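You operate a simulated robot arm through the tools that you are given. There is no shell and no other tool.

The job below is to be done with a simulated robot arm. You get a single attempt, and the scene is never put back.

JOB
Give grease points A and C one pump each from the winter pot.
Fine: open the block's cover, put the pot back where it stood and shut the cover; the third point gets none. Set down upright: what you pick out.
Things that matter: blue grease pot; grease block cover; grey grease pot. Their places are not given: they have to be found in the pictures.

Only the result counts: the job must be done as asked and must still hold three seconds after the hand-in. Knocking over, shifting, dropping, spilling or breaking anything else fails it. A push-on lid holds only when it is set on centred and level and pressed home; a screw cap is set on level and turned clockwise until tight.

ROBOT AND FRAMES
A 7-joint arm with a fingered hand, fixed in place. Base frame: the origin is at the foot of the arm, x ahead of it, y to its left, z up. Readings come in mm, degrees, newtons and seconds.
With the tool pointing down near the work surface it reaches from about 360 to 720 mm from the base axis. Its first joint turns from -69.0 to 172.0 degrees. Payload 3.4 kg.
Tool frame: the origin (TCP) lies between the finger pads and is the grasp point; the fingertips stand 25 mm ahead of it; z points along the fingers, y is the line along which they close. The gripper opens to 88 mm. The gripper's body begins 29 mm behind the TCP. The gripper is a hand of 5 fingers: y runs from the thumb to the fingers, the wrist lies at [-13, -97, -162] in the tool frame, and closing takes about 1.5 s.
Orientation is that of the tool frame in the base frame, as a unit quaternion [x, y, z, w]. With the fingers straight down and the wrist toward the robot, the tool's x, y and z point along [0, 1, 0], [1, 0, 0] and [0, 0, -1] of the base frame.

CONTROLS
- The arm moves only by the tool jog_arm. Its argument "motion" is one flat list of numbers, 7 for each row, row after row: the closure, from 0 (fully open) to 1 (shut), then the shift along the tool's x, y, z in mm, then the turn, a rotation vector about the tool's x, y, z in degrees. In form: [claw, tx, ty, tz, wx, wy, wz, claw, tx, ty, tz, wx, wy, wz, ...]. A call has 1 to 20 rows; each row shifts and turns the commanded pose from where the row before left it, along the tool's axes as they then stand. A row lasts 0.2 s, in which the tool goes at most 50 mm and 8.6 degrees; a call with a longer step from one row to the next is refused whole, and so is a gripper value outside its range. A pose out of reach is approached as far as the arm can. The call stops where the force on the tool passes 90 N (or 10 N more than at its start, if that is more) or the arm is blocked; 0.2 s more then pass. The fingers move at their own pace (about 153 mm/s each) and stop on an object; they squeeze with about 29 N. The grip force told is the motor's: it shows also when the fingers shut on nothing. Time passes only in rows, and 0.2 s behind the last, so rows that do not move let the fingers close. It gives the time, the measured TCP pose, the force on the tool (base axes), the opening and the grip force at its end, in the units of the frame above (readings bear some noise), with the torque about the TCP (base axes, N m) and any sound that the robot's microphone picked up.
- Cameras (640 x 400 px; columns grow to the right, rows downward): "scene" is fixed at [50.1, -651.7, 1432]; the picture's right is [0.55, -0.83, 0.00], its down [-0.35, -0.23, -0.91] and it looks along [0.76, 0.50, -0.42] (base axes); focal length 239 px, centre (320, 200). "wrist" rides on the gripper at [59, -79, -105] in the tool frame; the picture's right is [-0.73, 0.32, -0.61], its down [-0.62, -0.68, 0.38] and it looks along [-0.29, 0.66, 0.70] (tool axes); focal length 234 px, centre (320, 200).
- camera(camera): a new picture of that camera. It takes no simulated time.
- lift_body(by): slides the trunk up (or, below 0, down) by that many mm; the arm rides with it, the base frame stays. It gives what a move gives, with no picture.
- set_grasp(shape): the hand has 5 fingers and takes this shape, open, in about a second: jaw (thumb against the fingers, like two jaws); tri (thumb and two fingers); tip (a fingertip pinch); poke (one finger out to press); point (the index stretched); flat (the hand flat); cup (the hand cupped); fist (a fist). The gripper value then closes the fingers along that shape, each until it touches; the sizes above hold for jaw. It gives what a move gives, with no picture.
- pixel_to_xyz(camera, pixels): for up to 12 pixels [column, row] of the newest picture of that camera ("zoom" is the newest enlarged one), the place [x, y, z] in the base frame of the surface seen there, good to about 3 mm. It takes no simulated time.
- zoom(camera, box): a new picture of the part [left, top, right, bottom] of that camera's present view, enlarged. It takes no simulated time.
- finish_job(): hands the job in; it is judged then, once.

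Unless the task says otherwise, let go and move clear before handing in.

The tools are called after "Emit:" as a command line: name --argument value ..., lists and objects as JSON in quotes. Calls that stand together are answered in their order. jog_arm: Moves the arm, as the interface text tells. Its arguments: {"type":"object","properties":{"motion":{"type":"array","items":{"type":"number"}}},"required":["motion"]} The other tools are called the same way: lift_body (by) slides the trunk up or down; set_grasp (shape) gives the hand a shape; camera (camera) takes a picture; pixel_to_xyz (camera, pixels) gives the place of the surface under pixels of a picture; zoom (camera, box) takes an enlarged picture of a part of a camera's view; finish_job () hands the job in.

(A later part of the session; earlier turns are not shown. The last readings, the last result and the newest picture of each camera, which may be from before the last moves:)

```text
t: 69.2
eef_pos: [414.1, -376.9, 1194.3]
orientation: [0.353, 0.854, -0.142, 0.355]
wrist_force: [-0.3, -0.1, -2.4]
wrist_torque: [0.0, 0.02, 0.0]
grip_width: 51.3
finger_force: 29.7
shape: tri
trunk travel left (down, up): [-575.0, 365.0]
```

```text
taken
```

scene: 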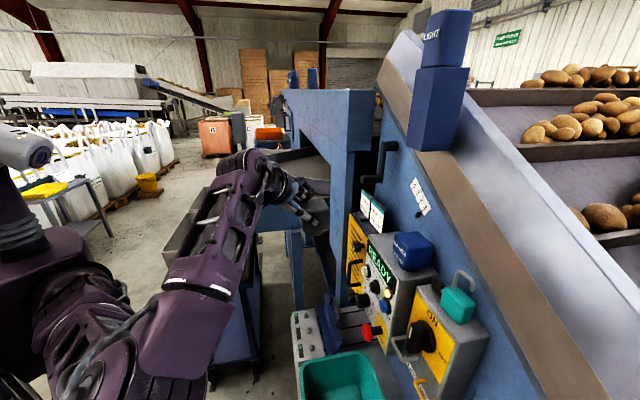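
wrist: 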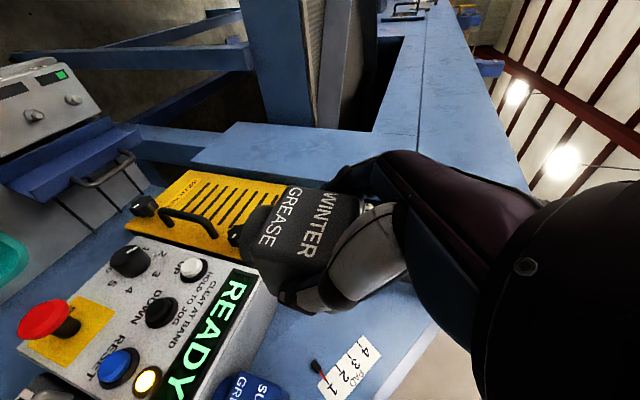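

TCP is at s≈−26.3, d≈559, z≈1194. I move straight forward to above the pot's old place (d≈747), the foot ~50 mm above the box top.

Emit:
jog_arm --motion '[1, -10, 0, 10, 0, 0, 0, 1, -18, 0, 18, 0, 0, 0, 1, -20, 0, 20, 0, 0, 0, 1, -20, 0, 20, 0, 0, 0, 1, -20, 0, 20, 0, 0, 0, 1, -18, 0, 18, 0, 0, 0, 1, -16, 0, 16, 0, 0, 0, 1, -10.6, 0, 10.6, 0, 0, 0, 1, 0, 0, 0, 0, 0, 0]'

Emit:
camera --camera "wrist"

Emit:
zoom --camera "scene" --box '[340, 160, 450, 260]'

```text
t: 71.2
eef_pos: [545.1, -509.5, 1196.0]
orientation: [0.353, 0.854, -0.143, 0.355]
wrist_force: [0.7, 0.0, -2.0]
wrist_torque: [-0.01, 0.01, -0.04]
grip_width: 51.2
finger_force: 28.8
shape: tri
trunk travel left (down, up): [-575.0, 365.0]
```

```text
taken
```

wrist: 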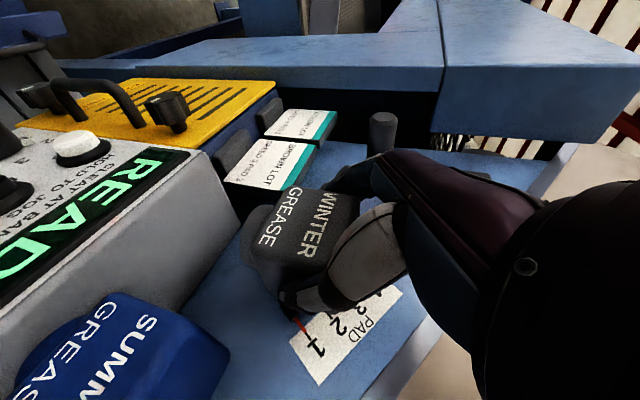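

```text
4.00 times, centred on (395, 210) of scene
```

zoom: 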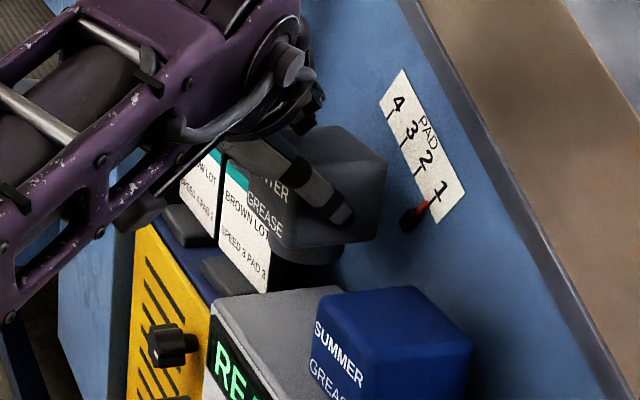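

I'm over the old spot (d≈745.7, s≈−25.2). I correct ~1 mm and descend along the same vertical path to ~7 mm above the box top.

Emit:
jog_arm --motion '[1, -0.7, 1, 0.7, 0, 0, 0, 1, 6, 0, 6, 0, 0, 0, 1, 8, 0, 8, 0, 0, 0, 1, 8, 0, 8, 0, 0, 0, 1, 6, 0, 6, 0, 0, 0, 1, 4, 0, 4, 0, 0, 0, 1, 0, 0, 0, 0, 0, 0]'

Emit:
zoom --camera "wrist" --box '[180, 140, 400, 340]'

Emit:
zoom --camera "scene" --box '[340, 170, 450, 260]'

```text
t: 72.8
eef_pos: [546.5, -509.5, 1149.9]
orientation: [0.353, 0.854, -0.142, 0.355]
wrist_force: [-0.2, -0.7, -2.9]
wrist_torque: [-0.02, 0.0, 0.03]
grip_width: 50.9
finger_force: 29.0
shape: tri
trunk travel left (down, up): [-575.0, 365.0]
```

```text
2.00 times, centred on (290, 240) of wrist
```

zoom: 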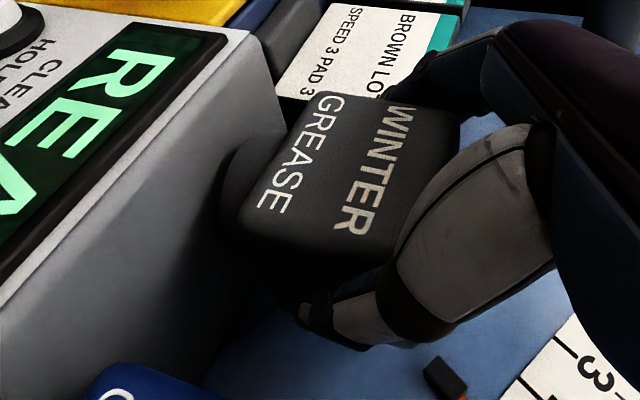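

```text
4.44 times, centred on (395, 215) of scene
```

zoom: 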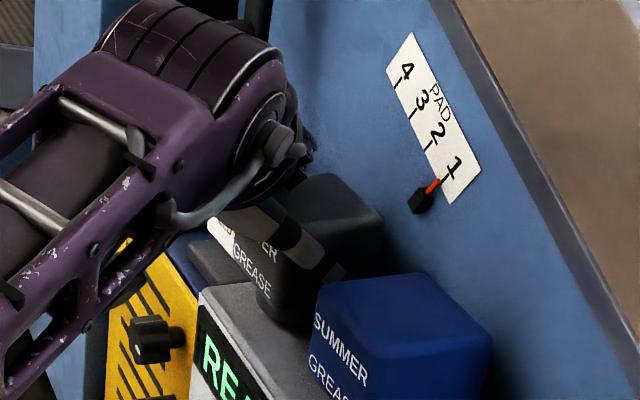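

Position matches (546.5,-509.5), z=1149.9, with ~8 mm to go. I lower in 2 mm steps and watch for contact.

Emit:
jog_arm --motion '[1, 1.41, 0, 1.41, 0, 0, 0, 1, 1.41, 0, 1.41, 0, 0, 0, 1, 1.41, 0, 1.41, 0, 0, 0, 1, 0, 0, 0, 0, 0, 0]'

```text
t: 73.8
eef_pos: [548.4, -509.0, 1141.8]
orientation: [0.352, 0.855, -0.142, 0.354]
wrist_force: [0.1, -1.0, -2.5]
wrist_torque: [-0.02, 0.0, -0.01]
grip_width: 51.3
finger_force: 29.2
shape: tri
trunk travel left (down, up): [-575.0, 365.0]
```

No contact yet at z≈1142; I continue in 1 mm steps.

Emit:
jog_arm --motion '[1, 0.71, 0, 0.71, 0, 0, 0, 1, 0.71, 0, 0.71, 0, 0, 0, 1, 0, 0, 0, 0, 0, 0]'

Emit:
zoom --camera "wrist" --box '[180, 140, 400, 340]'

Emit:
zoom --camera "scene" --box '[365, 200, 445, 275]'

```text
t: 74.6
eef_pos: [546.9, -507.9, 1140.8]
orientation: [0.352, 0.854, -0.142, 0.355]
wrist_force: [1.2, -0.9, 2.2]
wrist_torque: [-0.04, -0.06, -0.02]
grip_width: 51.0
finger_force: 28.9
shape: tri
trunk travel left (down, up): [-575.0, 365.0]
```

```text
2.00 times, centred on (290, 240) of wrist
```

zoom: 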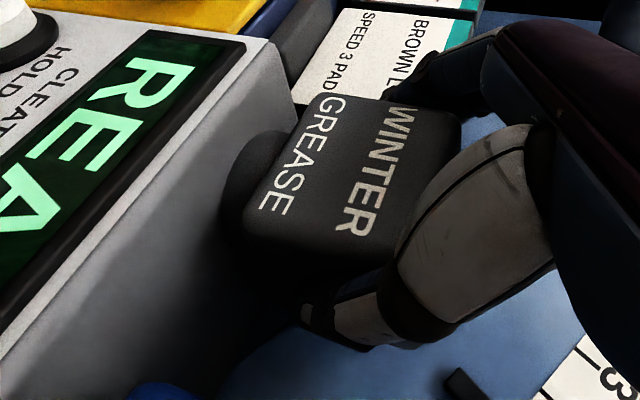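

```text
5.33 times, centred on (405, 238) of scene
```

zoom: 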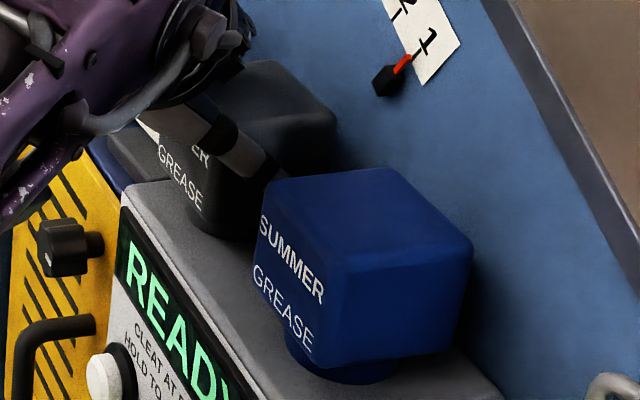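

The pot stands on the box (force now +2.2 N), and its outline matches the original place (right edge at zoom (337,120)). I open the fingers gradually.

Emit:
jog_arm --motion '[0.6, 0, 0, 0, 0, 0, 0, 0.45, 0, 0, 0, 0, 0, 0, 0.38, 0, 0, 0, 0, 0, 0, 0.32, 0, 0, 0, 0, 0, 0, 0.26, 0, 0, 0, 0, 0, 0, 0.2, 0, 0, 0, 0, 0, 0, 0.15, 0, 0, 0, 0, 0, 0, 0.15, 0, 0, 0, 0, 0, 0]'

Emit:
zoom --camera "wrist" --box '[180, 140, 400, 340]'

Emit:
zoom --camera "scene" --box '[365, 200, 445, 275]'

```text
t: 76.4
eef_pos: [547.1, -509.6, 1140.8]
orientation: [0.352, 0.854, -0.143, 0.355]
wrist_force: [-0.5, 0.3, -0.2]
wrist_torque: [-0.01, -0.02, 0.02]
grip_width: 74.4
finger_force: 0.1
shape: tri
trunk travel left (down, up): [-575.0, 365.0]
```

```text
2.00 times, centred on (290, 240) of wrist
```

zoom: 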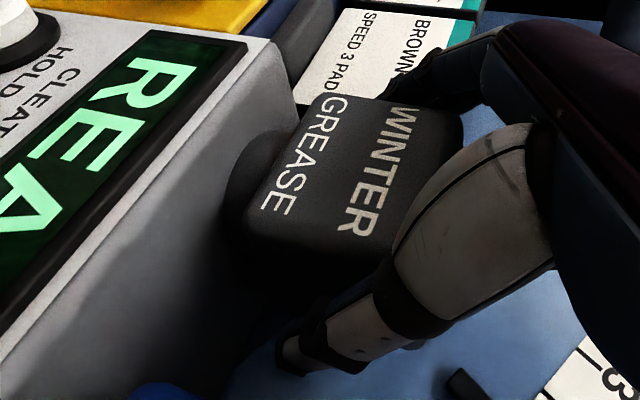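

```text
5.33 times, centred on (405, 238) of scene
```

zoom: 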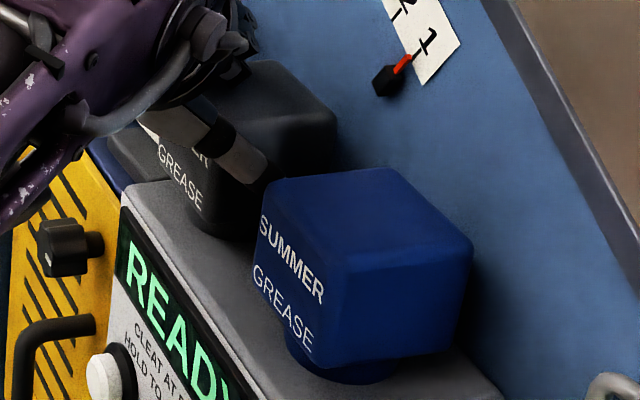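

The fingers are open (74 mm) with no load and the pot stands. I retreat straight back along the finger direction.

Emit:
jog_arm --motion '[0.15, 0, 0, -6, 0, 0, 0, 0.15, 0, 0, -10, 0, 0, 0, 0.15, 0, 0, -14, 0, 0, 0, 0.15, 0, 0, -18, 0, 0, 0, 0.15, 0, 0, -20, 0, 0, 0, 0.15, 0, 0, -20, 0, 0, 0, 0.15, 0, 0, -12, 0, 0, 0]'

Emit:
camera --camera "wrist"

Emit:
camera --camera "scene"

Emit:
zoom --camera "scene" --box '[365, 200, 445, 275]'

```text
t: 78.0
eef_pos: [496.1, -460.9, 1211.5]
orientation: [0.353, 0.854, -0.142, 0.355]
wrist_force: [0.4, 0.0, 0.6]
wrist_torque: [-0.01, 0.01, 0.0]
grip_width: 74.8
finger_force: 0.0
shape: tri
trunk travel left (down, up): [-575.0, 365.0]
```

```text
taken
```

wrist: 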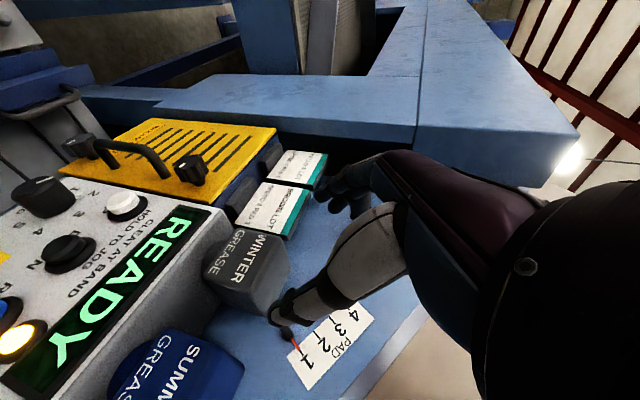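

```text
taken
```

scene: 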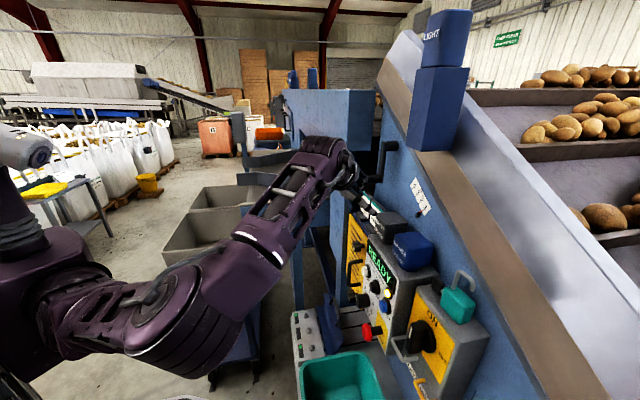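

```text
5.33 times, centred on (405, 238) of scene
```

zoom: 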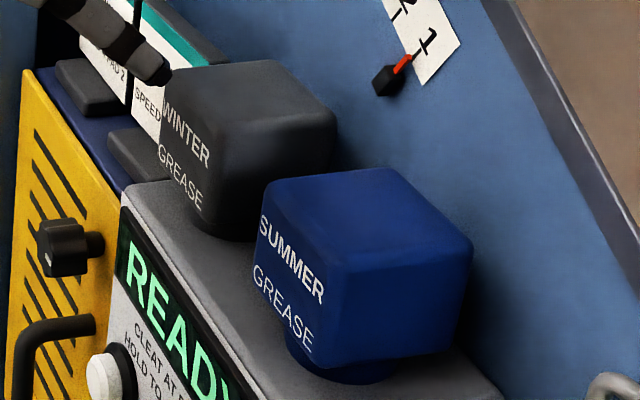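

The pot is back in its original outline and upright. Next I move back clear of the panel and untilt the hand, then yaw it back for the cover.

Emit:
jog_arm --motion '[0.1, 17.8, 10, -17.8, 0, 0, 0, 0, 17.8, 15, -17.8, 0, 0, 0, 0, 17.8, 15, -17.8, 0, 0, 0, 0, 17.8, 15, -17.8, 0, 0, 0, 0, 17.8, 15, -17.8, 0, 0, 0, 0, 17.8, 15, -17.8, 0, 0, 0, 0, 17.8, 15, -17.8, 0, 0, 0, 0, 0, 0, 0, 0, 7.5, 0, 0, 0, 0, 0, 0, 7.5, 0, 0, 0, 0, 0, 0, 7.5, 0, 0, 0, 0, 0, 0, 7.5, 0, 0, 0, 0, 0, 0, 7.5, 0, 0, 0, 0, 0, 0, 7.5, 0]'

Emit:
jog_arm --motion '[0, 0, 0, 0, 0, 0, 8.18, 0, 0, 0, 0, 0, 0, 8.18, 0, 0, 0, 0, 0, 0, 8.18, 0, 0, 0, 0, 0, 0, 8.18, 0, 0, 0, 0, 0, 0, 8.18, 0, 0, 0, 0, 0, 0, 8.18, 0, 0, 0, 0, 0, 0, 8.18, 0, 0, 0, 0, 0, 0, 8.18, 0, 0, 0, 0, 0, 0, 8.18, 0, 0, 0, 0, 0, 0, 8.18, 0, 0, 0, 0, 0, 0, 8.2, 0, 0, 0, 0, 0, 0, 0]'

Emit:
camera --camera "wrist"

Emit:
camera --camera "scene"

```text
t: 80.8
eef_pos: [443.3, -264.5, 1213.7]
orientation: [0.38, 0.925, 0.004, 0.0]
wrist_force: [0.2, -1.0, 0.1]
wrist_torque: [-0.01, 0.03, 0.03]
grip_width: 87.7
finger_force: 0.0
shape: tri
trunk travel left (down, up): [-575.0, 365.0]
```

```text
t: 83.4
eef_pos: [442.5, -264.8, 1213.2]
orientation: [0.923, 0.384, 0.003, -0.002]
wrist_force: [-0.3, -0.3, -0.1]
wrist_torque: [-0.03, -0.01, 0.0]
grip_width: 87.5
finger_force: 0.1
shape: tri
trunk travel left (down, up): [-575.0, 365.0]
```

```text
taken
```

wrist: 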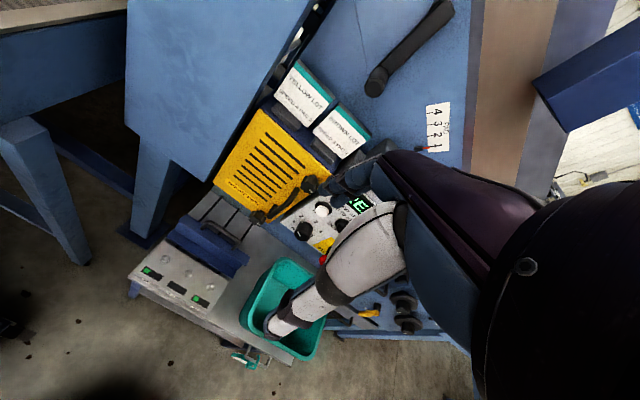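

```text
taken
```

scene: 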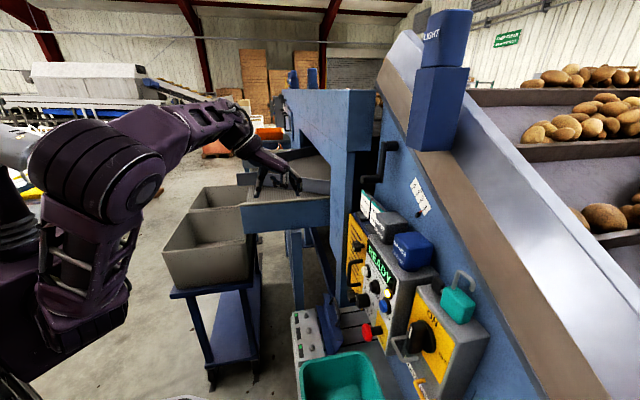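

The block is in view at wrist (180,280); I zoom on the indicator strips to make sure B is still blank.

Emit:
zoom --camera "wrist" --box '[120, 220, 260, 330]'

Emit:
zoom --camera "scene" --box '[280, 300, 350, 365]'

```text
3.64 times, centred on (190, 275) of wrist
```

zoom: 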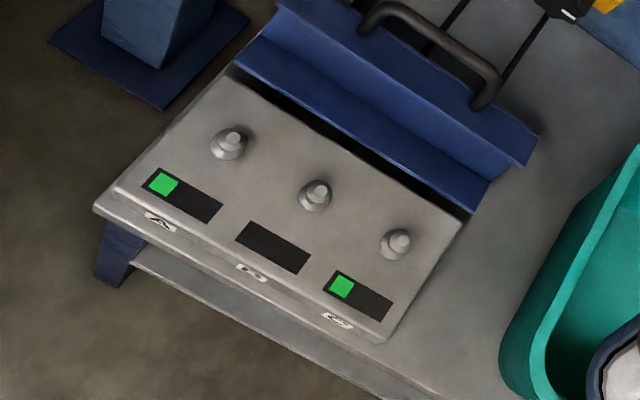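

```text
6.15 times, centred on (315, 332) of scene
```

zoom: 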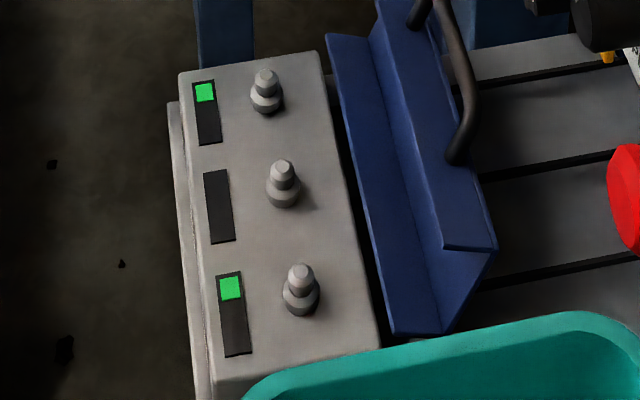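

A and C each carry one mark, B is blank. I measure the handle bar's present position for closing the cover.

Emit:
zoom --camera "wrist" --box '[160, 190, 270, 280]'

Emit:
pixel_to_xyz --camera "wrist" --pixels '[[210, 223], [220, 228], [230, 234], [238, 242], [236, 248], [203, 227], [222, 243], [215, 240], [240, 265], [185, 230], [200, 250], [225, 260]]'

Emit:
pixel_to_xyz --camera "scene" --pixels '[[337, 313], [338, 318], [336, 323], [333, 305], [325, 310], [332, 335], [341, 342], [333, 350], [329, 352], [340, 330]]'

```text
4.44 times, centred on (215, 235) of wrist
```

zoom: 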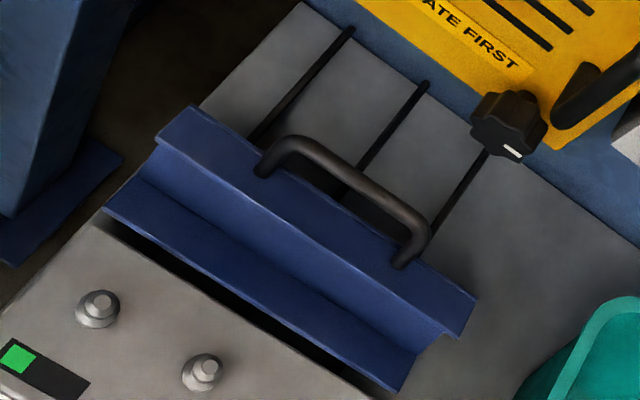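

```text
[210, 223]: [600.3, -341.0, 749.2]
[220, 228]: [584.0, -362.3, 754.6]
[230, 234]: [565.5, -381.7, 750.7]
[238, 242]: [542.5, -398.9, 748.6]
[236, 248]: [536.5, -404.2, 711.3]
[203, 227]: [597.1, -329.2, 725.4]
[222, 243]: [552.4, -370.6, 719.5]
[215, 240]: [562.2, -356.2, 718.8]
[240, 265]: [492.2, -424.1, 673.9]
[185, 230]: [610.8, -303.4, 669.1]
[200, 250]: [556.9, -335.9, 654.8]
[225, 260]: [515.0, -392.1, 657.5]
```

```text
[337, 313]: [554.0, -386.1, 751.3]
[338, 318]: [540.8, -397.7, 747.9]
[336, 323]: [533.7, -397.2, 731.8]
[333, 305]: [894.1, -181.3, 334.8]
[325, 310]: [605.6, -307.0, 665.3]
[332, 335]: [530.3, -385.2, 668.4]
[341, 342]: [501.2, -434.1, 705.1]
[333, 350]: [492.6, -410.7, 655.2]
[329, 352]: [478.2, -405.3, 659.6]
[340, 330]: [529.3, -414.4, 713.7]
```

The bar is at d≈669, z≈746 (s −190…−100). I tilt the fingers forward 30° and lower the trunk, as in the opening move.

Emit:
jog_arm --motion '[0.5, 0, 0, 0, -7.5, 0, 0, 0.5, 0, 0, 0, -7.5, 0, 0, 0.5, 0, 0, 0, -7.5, 0, 0, 0.5, 0, 0, 0, -7.5, 0, 0, 0.5, 0, 0, 0, 0, 0, 0]'

Emit:
lift_body --by -390

Emit:
camera --camera "wrist"

Emit:
camera --camera "scene"

```text
t: 84.6
eef_pos: [441.6, -265.1, 1212.4]
orientation: [0.891, 0.372, 0.104, 0.237]
wrist_force: [0.4, -0.8, 0.6]
wrist_torque: [0.0, 0.02, -0.02]
grip_width: 44.3
finger_force: 0.0
shape: tri
trunk travel left (down, up): [-575.0, 365.0]
```

```text
t: 88.3
eef_pos: [442.1, -264.6, 822.4]
orientation: [0.892, 0.371, 0.104, 0.237]
wrist_force: [0.3, -0.1, -0.5]
wrist_torque: [-0.03, 0.02, -0.03]
grip_width: 44.3
finger_force: 0.1
shape: tri
trunk travel left (down, up): [-185.0, 755.0]
```

```text
taken
```

wrist: 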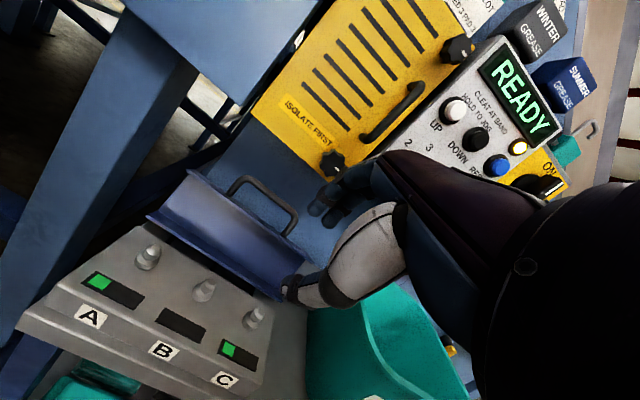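

```text
taken
```

scene: 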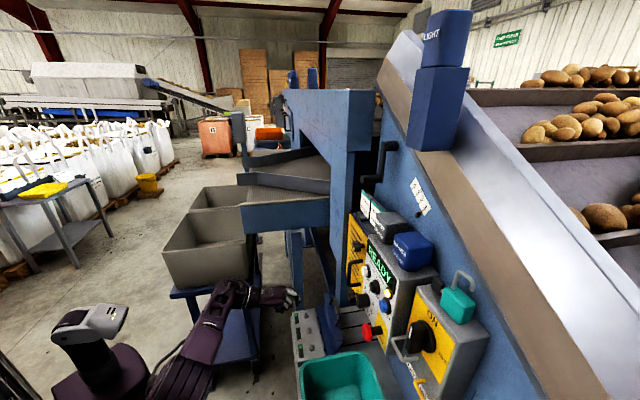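

I move forward and slightly down to a point just above and before the bar (d≈633, z≈808, s≈−150).

Emit:
jog_arm --motion '[0.5, 4.1, 18, 13.1, 0, 0, 0, 0.5, 4.1, 18, 13.1, 0, 0, 0, 0.5, 4.1, 18, 13.1, 0, 0, 0, 0.5, 4.1, 18, 13.1, 0, 0, 0, 0.5, 4.1, 18, 13.1, 0, 0, 0, 0.5, 4.1, 18, 13.1, 0, 0, 0, 0.5, 0, 0, 0, 0, 0, 0]'

Emit:
camera --camera "wrist"

Emit:
zoom --camera "scene" --box '[270, 270, 370, 350]'

```text
t: 89.9
eef_pos: [553.6, -341.2, 806.8]
orientation: [0.892, 0.371, 0.104, 0.237]
wrist_force: [0.0, -0.1, 1.1]
wrist_torque: [0.0, -0.01, -0.01]
grip_width: 44.1
finger_force: 0.1
shape: tri
trunk travel left (down, up): [-185.0, 755.0]
```

```text
taken
```

wrist: 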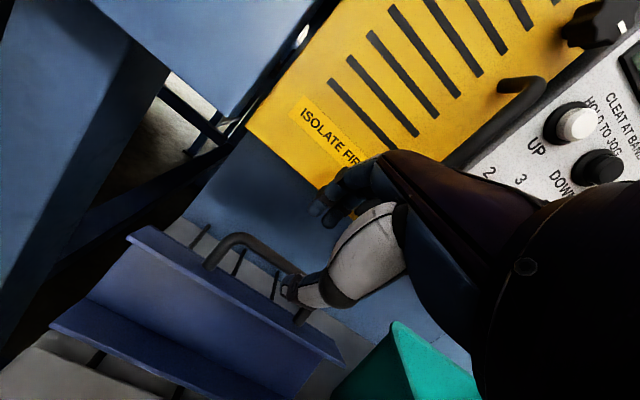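

```text
5.00 times, centred on (320, 310) of scene
```

zoom: 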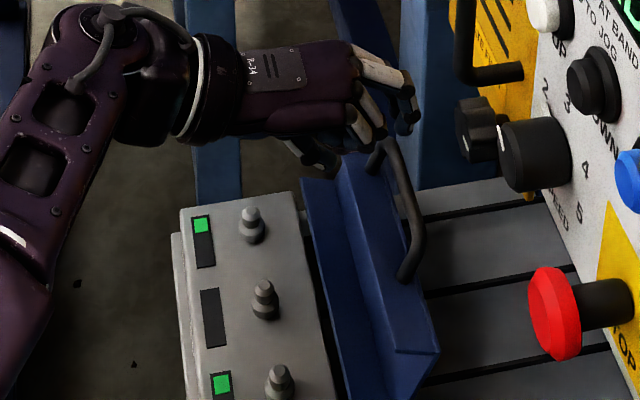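

The bar lies on the finger axis (~72 mm ahead). I advance 58 mm so fingers and thumb straddle it.

Emit:
jog_arm --motion '[0.5, 0, 0, 12, 0, 0, 0, 0.5, 0, 0, 12, 0, 0, 0, 0.5, 0, 0, 12, 0, 0, 0, 0.5, 0, 0, 12, 0, 0, 0, 0.5, 0, 0, 10, 0, 0, 0, 0.5, 0, 0, 0, 0, 0, 0]'

Emit:
camera --camera "wrist"

Emit:
zoom --camera "scene" --box '[270, 270, 370, 350]'

```text
t: 91.3
eef_pos: [575.5, -359.9, 759.7]
orientation: [0.891, 0.372, 0.104, 0.237]
wrist_force: [0.0, -0.2, 0.6]
wrist_torque: [-0.02, 0.0, 0.0]
grip_width: 44.3
finger_force: 0.0
shape: tri
trunk travel left (down, up): [-185.0, 755.0]
```

```text
taken
```

wrist: 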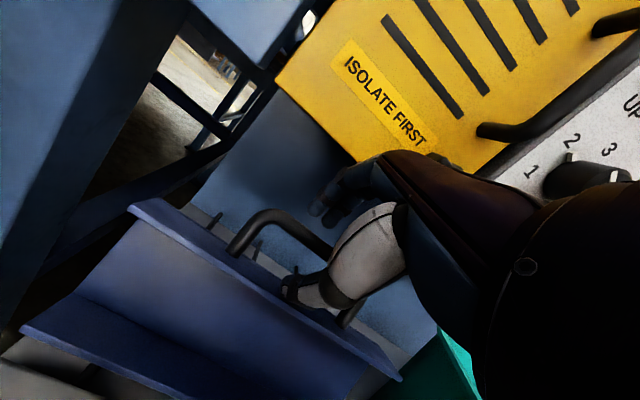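

```text
5.00 times, centred on (320, 310) of scene
```

zoom: 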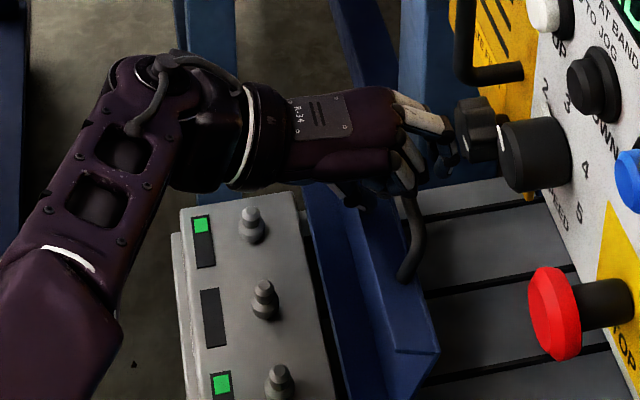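

The bar is centred ~15 mm ahead of the TCP with no contact. I advance 5 mm and close around it.

Emit:
jog_arm --motion '[0.6, 0, 0, 5, 0, 0, 0, 0.75, 0, 0, 0, 0, 0, 0, 0.9, 0, 0, 0, 0, 0, 0, 1, 0, 0, 0, 0, 0, 0, 1, 0, 0, 0, 0, 0, 0, 1, 0, 0, 0, 0, 0, 0]'

Emit:
camera --camera "wrist"

Emit:
zoom --camera "scene" --box '[270, 270, 370, 350]'

```text
t: 92.7
eef_pos: [577.8, -361.8, 753.7]
orientation: [0.892, 0.372, 0.103, 0.236]
wrist_force: [-3.9, 4.2, -10.4]
wrist_torque: [0.04, 0.02, 0.01]
grip_width: 0.0
finger_force: 29.5
shape: tri
trunk travel left (down, up): [-185.0, 755.0]
```

```text
taken
```

wrist: 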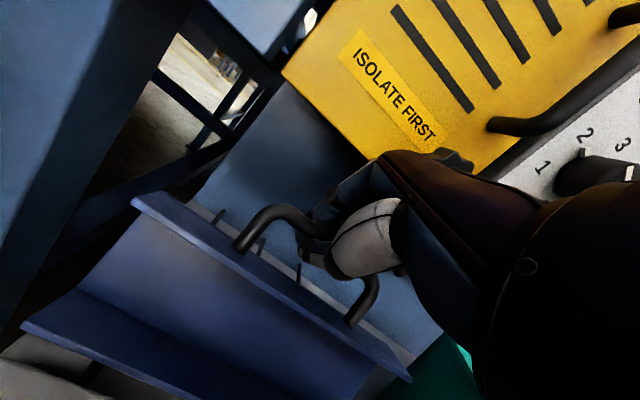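

```text
5.00 times, centred on (320, 310) of scene
```

zoom: 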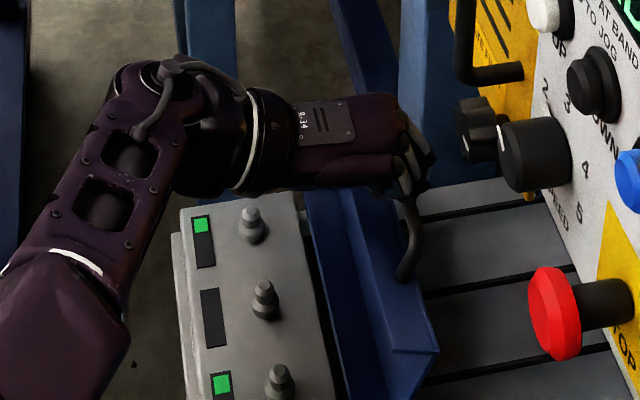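

The bar is caged (opening 0, load −10 N). I bring the cover back along the reverse arc, first ~18°, and check.

Emit:
jog_arm --motion '[1, 0, -3.75, -6.4, 0, 0, 0, 1, 0, -3.75, -6.4, 0, 0, 0, 1, 0, -6, -7.05, 0, 0, 0, 1, 0, -6, -7.05, 0, 0, 0, 1, 0, 0, 0, 0, 0, 0]'

Emit:
camera --camera "wrist"

Emit:
zoom --camera "scene" --box '[270, 270, 370, 350]'

```text
t: 93.9
eef_pos: [558.1, -342.2, 766.0]
orientation: [0.892, 0.371, 0.101, 0.236]
wrist_force: [-1.6, 4.7, -20.8]
wrist_torque: [0.03, 0.01, 0.0]
grip_width: 0.0
finger_force: 28.8
shape: tri
trunk travel left (down, up): [-185.0, 755.0]
```

```text
taken
```

wrist: 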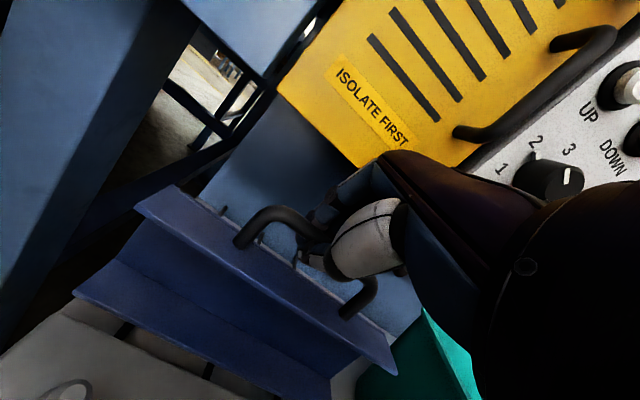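

```text
5.00 times, centred on (320, 310) of scene
```

zoom: 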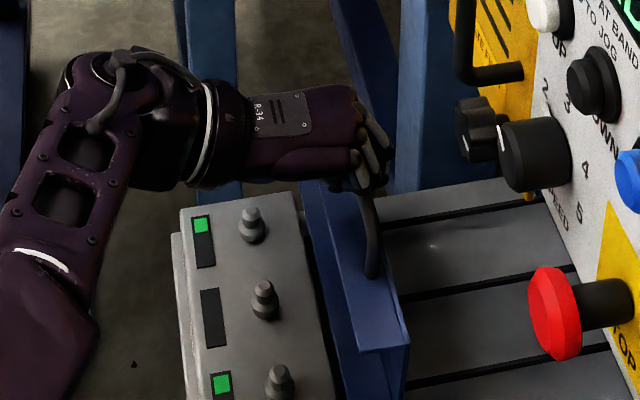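

The cover follows, but −21 N says I pull slightly too high; I flatten the path by a few mm over the next 20°.

Emit:
jog_arm --motion '[1, 0, -8.5, -4.1, 0, 0, 0, 1, 0, -7.8, -4.7, 0, 0, 0, 1, 0, -8.55, -3.8, 0, 0, 0, 1, 0, -8.55, -3.8, 0, 0, 0, 1, 0, 0, 0, 0, 0, 0]'

Emit:
zoom --camera "wrist" --box '[100, 150, 400, 350]'

Emit:
zoom --camera "scene" --box '[270, 270, 370, 350]'

```text
t: 95.1
eef_pos: [528.9, -315.0, 764.9]
orientation: [0.892, 0.372, 0.102, 0.236]
wrist_force: [2.0, -1.4, -10.3]
wrist_torque: [-0.03, -0.04, -0.02]
grip_width: 0.1
finger_force: 28.9
shape: tri
trunk travel left (down, up): [-185.0, 755.0]
```

```text
2.00 times, centred on (250, 250) of wrist
```

zoom: 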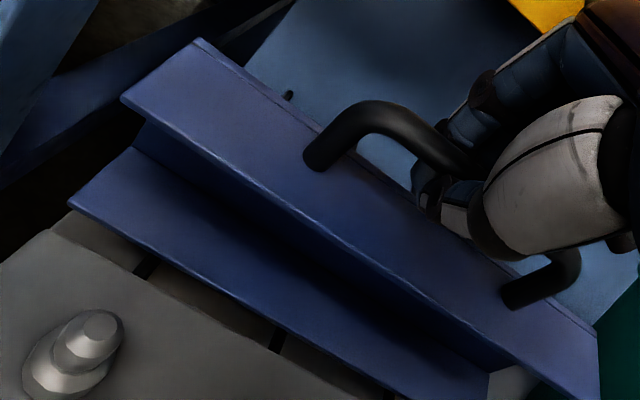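

```text
5.00 times, centred on (320, 310) of scene
```

zoom: 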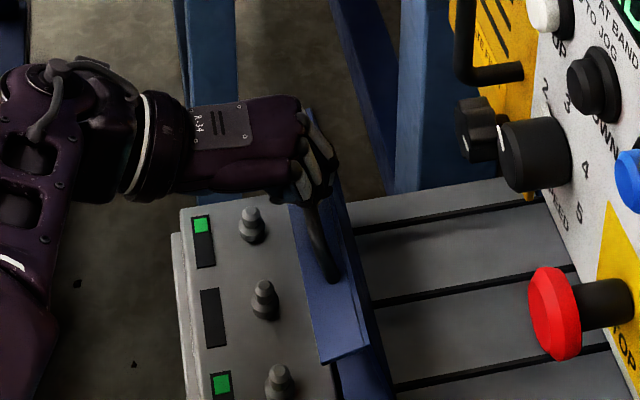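

The cover is near upright on its way down (TCP d≈597, z≈765). I untilt the hand 30° in place, easing 2 mm down.

Emit:
jog_arm --motion '[1, 0, -1, 1.7, 6, 0, 0, 1, 0, 0, 0, 6, 0, 0, 1, 0, 0, 0, 6, 0, 0, 1, 0, 0, 0, 6, 0, 0, 1, 0, 0, 0, 6, 0, 0, 1, 0, 0, 0, 0, 0, 0]'

Emit:
zoom --camera "scene" --box '[270, 270, 370, 350]'

Emit:
camera --camera "wrist"

```text
t: 96.5
eef_pos: [530.1, -314.7, 762.2]
orientation: [0.923, 0.385, 0.002, -0.004]
wrist_force: [1.2, -0.7, -8.9]
wrist_torque: [-0.01, -0.05, 0.03]
grip_width: 0.1
finger_force: 28.6
shape: tri
trunk travel left (down, up): [-185.0, 755.0]
```

```text
5.00 times, centred on (320, 310) of scene
```

zoom: 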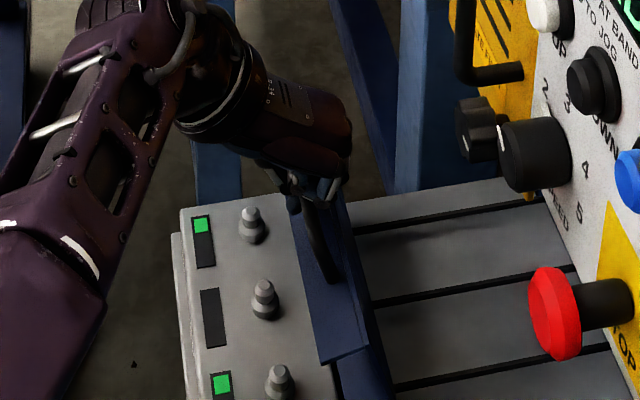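

```text
taken
```

wrist: 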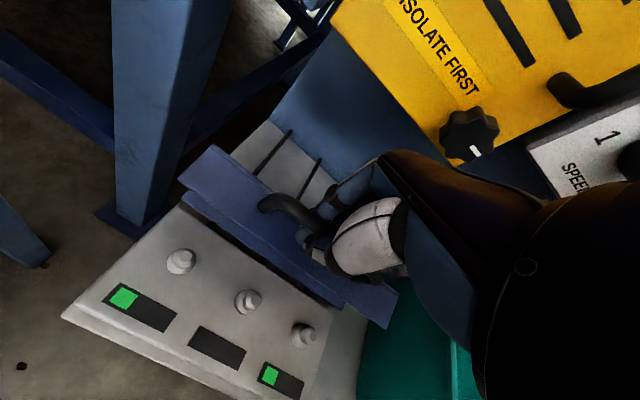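

Hand is upright again with the bar caged. I continue the arc down to about 45° opening.

Emit:
jog_arm --motion '[1, 0, -9.1, 2.2, 0, 0, 0, 1, 0, -9.1, 2.1, 0, 0, 0, 1, 0, -8.75, 3.1, 0, 0, 0, 1, 0, -8.75, 3.1, 0, 0, 0, 1, 0, -8, 4.65, 0, 0, 0, 1, 0, -8, 4.65, 0, 0, 0, 1, 0, 0, 0, 0, 0, 0]'

Emit:
zoom --camera "scene" --box '[270, 270, 370, 350]'

Emit:
camera --camera "wrist"

```text
t: 98.1
eef_pos: [493.2, -279.5, 742.3]
orientation: [0.923, 0.385, 0.002, -0.004]
wrist_force: [5.6, -5.6, -10.4]
wrist_torque: [-0.04, -0.03, 0.0]
grip_width: 0.1
finger_force: 29.0
shape: tri
trunk travel left (down, up): [-185.0, 755.0]
```

```text
5.00 times, centred on (320, 310) of scene
```

zoom: 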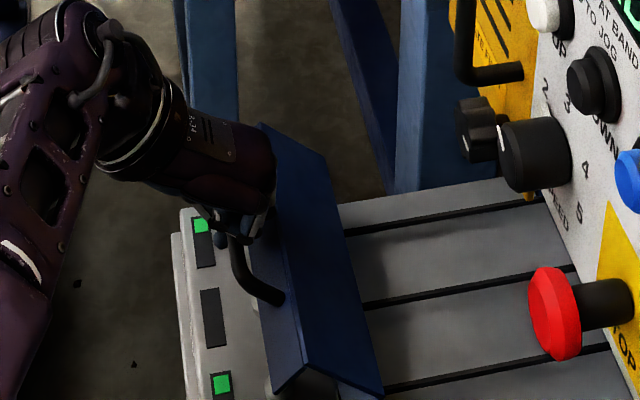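

```text
taken
```

wrist: 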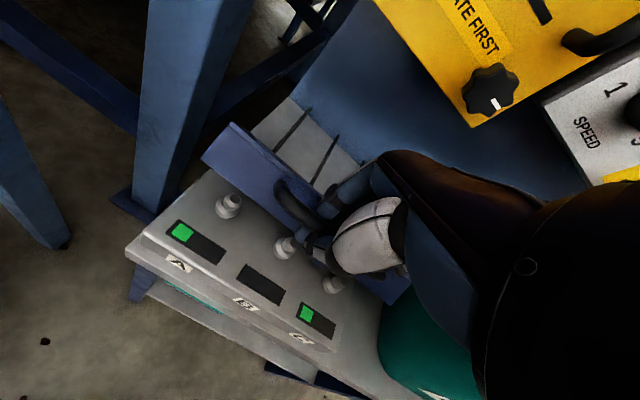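

Tracks well; the 13 N load is radial, so I move 3 mm inward and continue down to ~16° open.

Emit:
jog_arm --motion '[1, 0, -6.2, 7.2, 0, 0, 0, 1, 0, -6.2, 7.2, 0, 0, 0, 1, 0, -5.95, 7.05, 0, 0, 0, 1, 0, -5.95, 7.05, 0, 0, 0, 1, 0, -4.6, 8, 0, 0, 0, 1, 0, 0, 0, 0, 0, 0]'

Emit:
zoom --camera "scene" --box '[270, 280, 350, 360]'

Emit:
camera --camera "wrist"

```text
t: 99.5
eef_pos: [473.9, -258.5, 707.0]
orientation: [0.922, 0.387, 0.004, -0.003]
wrist_force: [2.5, -3.8, -3.0]
wrist_torque: [0.02, 0.0, 0.0]
grip_width: 0.0
finger_force: 28.7
shape: tri
trunk travel left (down, up): [-185.0, 755.0]
```

```text
5.00 times, centred on (310, 320) of scene
```

zoom: 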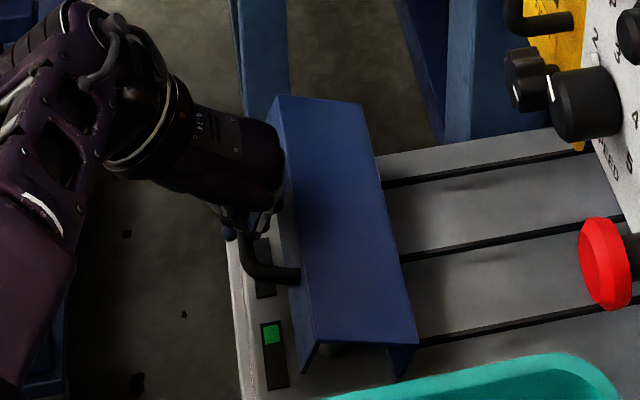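

```text
taken
```

wrist: 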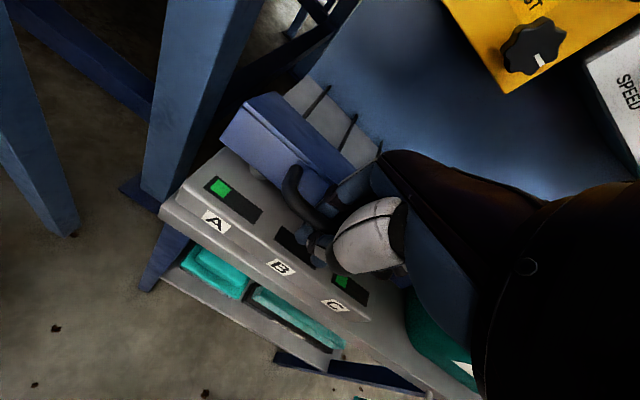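

The cover is almost down. I lower the remaining ~20 mm toward the original closed grip height (z≈686).

Emit:
jog_arm --motion '[1, 0, -3.5, 7, 0, 0, 0, 1, 0, -3, 7, 0, 0, 0, 1, 0, -2, 5, 0, 0, 0, 1, 0, 0, 0, 0, 0, 0]'

Emit:
zoom --camera "scene" --box '[270, 280, 350, 360]'

Emit:
zoom --camera "wrist" --box '[180, 90, 400, 290]'

```text
t: 100.5
eef_pos: [466.8, -251.6, 687.1]
orientation: [0.923, 0.386, 0.004, -0.003]
wrist_force: [5.4, -4.9, -2.3]
wrist_torque: [0.0, 0.02, -0.02]
grip_width: 0.0
finger_force: 28.9
shape: tri
trunk travel left (down, up): [-185.0, 755.0]
```

```text
5.00 times, centred on (310, 320) of scene
```

zoom: 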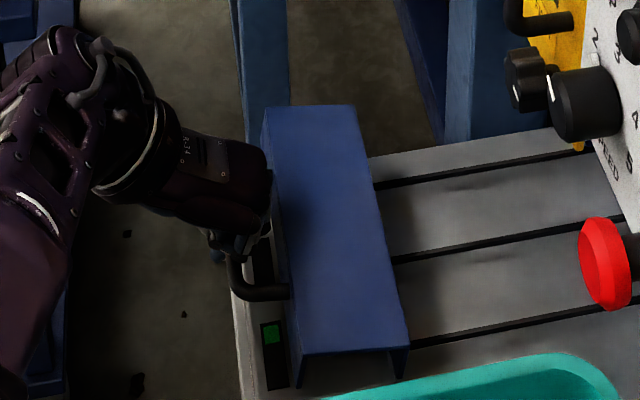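

```text
2.00 times, centred on (290, 190) of wrist
```

zoom: 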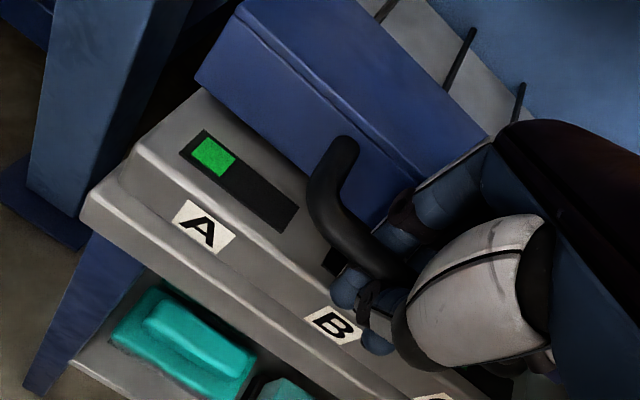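

The cover is a few mm from shut. I lower 2 mm more and open the fingers to ~27 mm so the bar settles.

Emit:
jog_arm --motion '[1, 0, -1, 2, 0, 0, 0, 0.9, 0, 0, 0, 0, 0, 0, 0.8, 0, 0, 0, 0, 0, 0, 0.72, 0, -1, 0, 0, 0, 0, 0.68, 0, -1, 0, 0, 0, 0, 0.68, 0, 0, 0, 0, 0, 0]'

Emit:
zoom --camera "wrist" --box '[180, 90, 400, 290]'

Emit:
zoom --camera "scene" --box '[270, 280, 350, 360]'

```text
t: 101.9
eef_pos: [463.2, -248.5, 686.3]
orientation: [0.923, 0.386, 0.003, -0.001]
wrist_force: [-4.3, 6.8, 3.2]
wrist_torque: [-0.1, -0.09, 0.05]
grip_width: 26.1
finger_force: 0.1
shape: tri
trunk travel left (down, up): [-185.0, 755.0]
```

```text
2.00 times, centred on (290, 190) of wrist
```

zoom: 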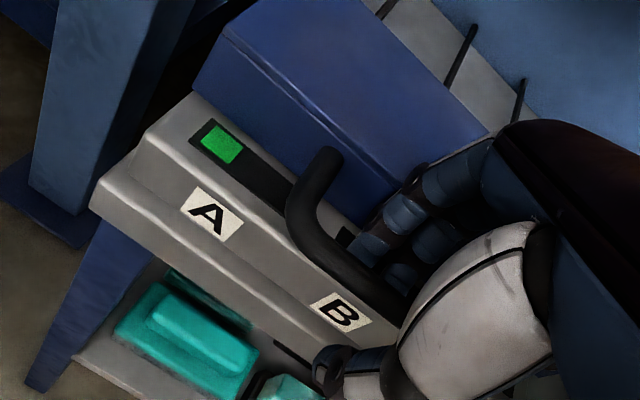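

```text
5.00 times, centred on (310, 320) of scene
```

zoom: 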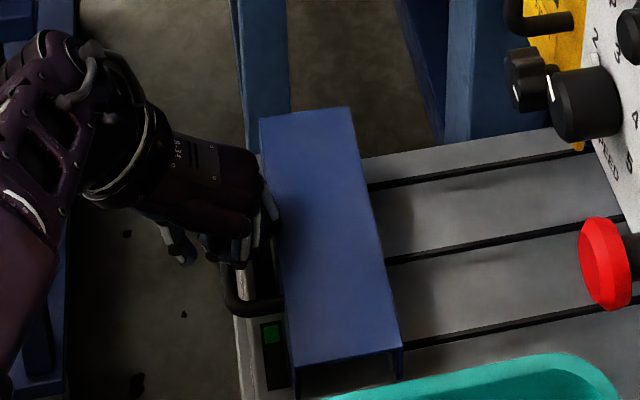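

The cover has settled; the open fingers only brush it. I withdraw straight up.

Emit:
jog_arm --motion '[0.68, 0, -0.5, -5, 0, 0, 0, 0.68, 0, 0, -8, 0, 0, 0, 0.68, 0, 0, -12, 0, 0, 0, 0.68, 0, 0, -16, 0, 0, 0, 0.6, 0, 0, -20, 0, 0, 0, 0.4, 0, -20, -20, 0, 0, 0, 0.4, 0, -20, -20, 0, 0, 0]'

Emit:
camera --camera "wrist"

Emit:
camera --camera "scene"

Emit:
zoom --camera "scene" --box '[280, 290, 350, 360]'

```text
t: 103.5
eef_pos: [434.0, -221.2, 788.0]
orientation: [0.923, 0.386, 0.004, -0.001]
wrist_force: [-0.3, 0.5, -0.1]
wrist_torque: [0.0, -0.01, 0.0]
grip_width: 52.6
finger_force: 0.1
shape: tri
trunk travel left (down, up): [-185.0, 755.0]
```

```text
taken
```

wrist: 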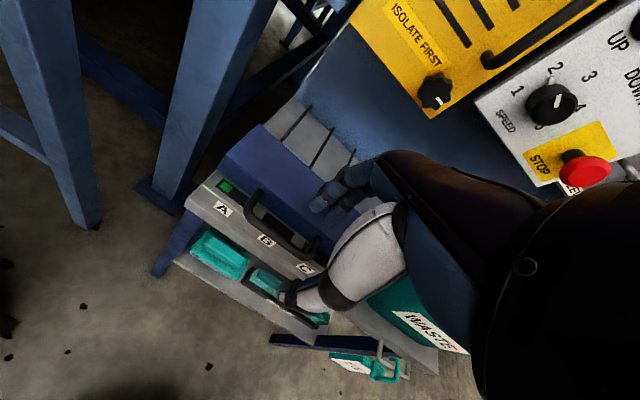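

```text
taken
```

scene: 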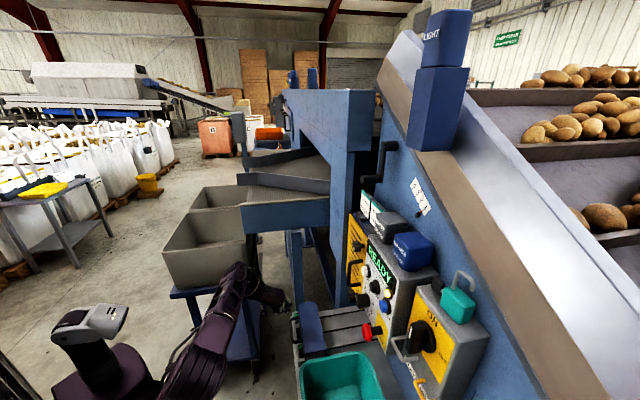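

```text
5.71 times, centred on (315, 325) of scene
```

zoom: 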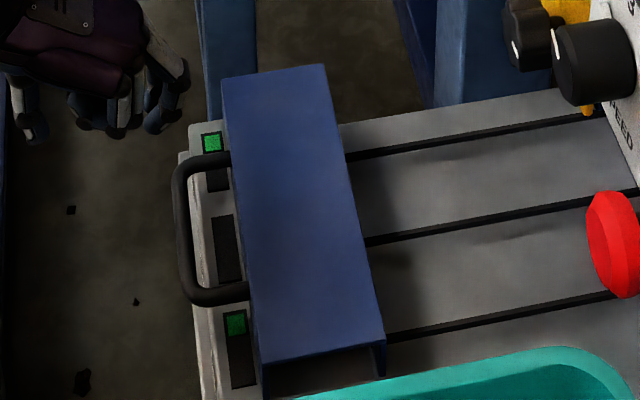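

The cover lies shut as at the start, A and C each show one mark. I verify the cover's corner heights, the pads and the pots against the first measurements.

Emit:
pixel_to_xyz --camera "scene" --pixels '[[304, 306], [320, 304], [329, 348], [311, 350], [312, 330], [318, 330], [297, 318], [297, 335], [308, 340], [325, 340]]'

Emit:
zoom --camera "wrist" --box '[160, 140, 340, 300]'

Emit:
zoom --camera "scene" --box '[350, 190, 450, 280]'

Emit:
pixel_to_xyz --camera "zoom" --pixels '[[235, 180], [330, 165], [390, 200], [300, 225], [310, 270], [250, 240], [335, 320], [350, 280], [460, 255], [280, 130], [400, 330], [430, 380]]'

```text
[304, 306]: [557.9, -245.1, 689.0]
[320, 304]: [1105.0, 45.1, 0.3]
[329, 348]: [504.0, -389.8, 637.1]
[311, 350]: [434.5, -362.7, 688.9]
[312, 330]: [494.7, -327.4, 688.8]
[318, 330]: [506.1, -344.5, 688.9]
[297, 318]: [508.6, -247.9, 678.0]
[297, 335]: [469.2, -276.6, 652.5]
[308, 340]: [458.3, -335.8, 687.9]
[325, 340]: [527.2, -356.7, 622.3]
```

```text
2.50 times, centred on (250, 220) of wrist
```

zoom: 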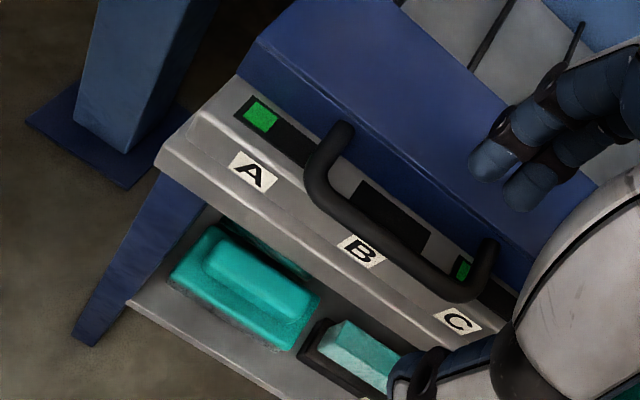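

```text
4.44 times, centred on (400, 235) of scene
```

zoom: 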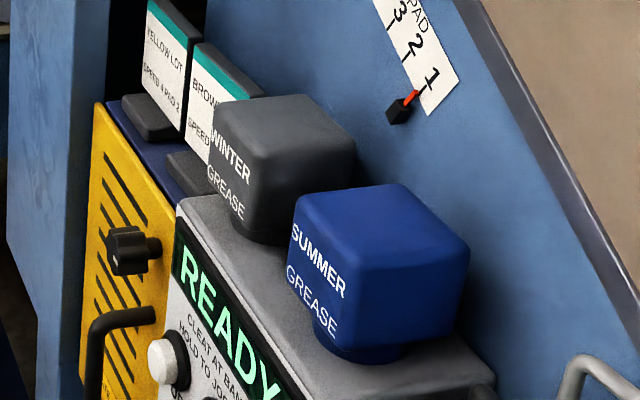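

```text
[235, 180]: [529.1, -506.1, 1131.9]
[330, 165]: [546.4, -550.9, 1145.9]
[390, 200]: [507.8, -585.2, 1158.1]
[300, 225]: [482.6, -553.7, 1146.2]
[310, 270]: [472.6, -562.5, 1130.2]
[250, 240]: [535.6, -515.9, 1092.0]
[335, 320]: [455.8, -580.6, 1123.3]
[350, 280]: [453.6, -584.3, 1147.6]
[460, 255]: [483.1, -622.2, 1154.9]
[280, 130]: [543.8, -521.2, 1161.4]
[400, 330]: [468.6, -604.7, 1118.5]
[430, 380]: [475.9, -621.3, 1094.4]
```

Pots read the same as at the start. I compare the cover with the very first zoom view (corners (138,80), (238,65), (298,345), (180,362)).

Emit:
zoom --camera "scene" --box '[280, 290, 380, 360]'

Emit:
zoom --camera "scene" --box '[292, 330, 342, 365]'

Emit:
pixel_to_xyz --camera "wrist" --pixels '[[250, 165], [280, 185], [300, 205], [235, 170], [275, 195], [270, 140], [285, 160], [310, 175], [262, 205], [275, 235]]'

```text
5.71 times, centred on (330, 325) of scene
```

zoom: 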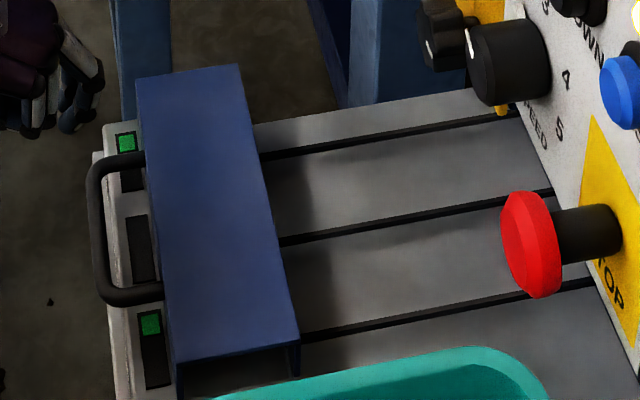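

```text
11.43 times, centred on (317, 348) of scene
```

zoom: 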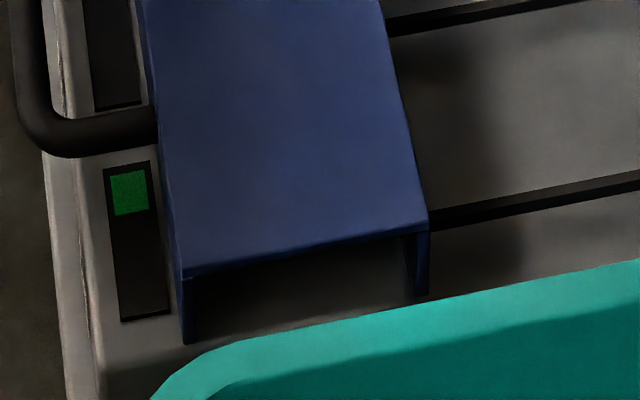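

```text
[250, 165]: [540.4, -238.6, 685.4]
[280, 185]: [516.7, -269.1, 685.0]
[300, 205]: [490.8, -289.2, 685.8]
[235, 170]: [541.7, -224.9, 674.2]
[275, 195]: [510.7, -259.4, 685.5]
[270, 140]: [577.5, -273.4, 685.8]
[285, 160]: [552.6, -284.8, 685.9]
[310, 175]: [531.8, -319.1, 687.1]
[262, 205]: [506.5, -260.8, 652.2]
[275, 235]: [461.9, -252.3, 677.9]
```

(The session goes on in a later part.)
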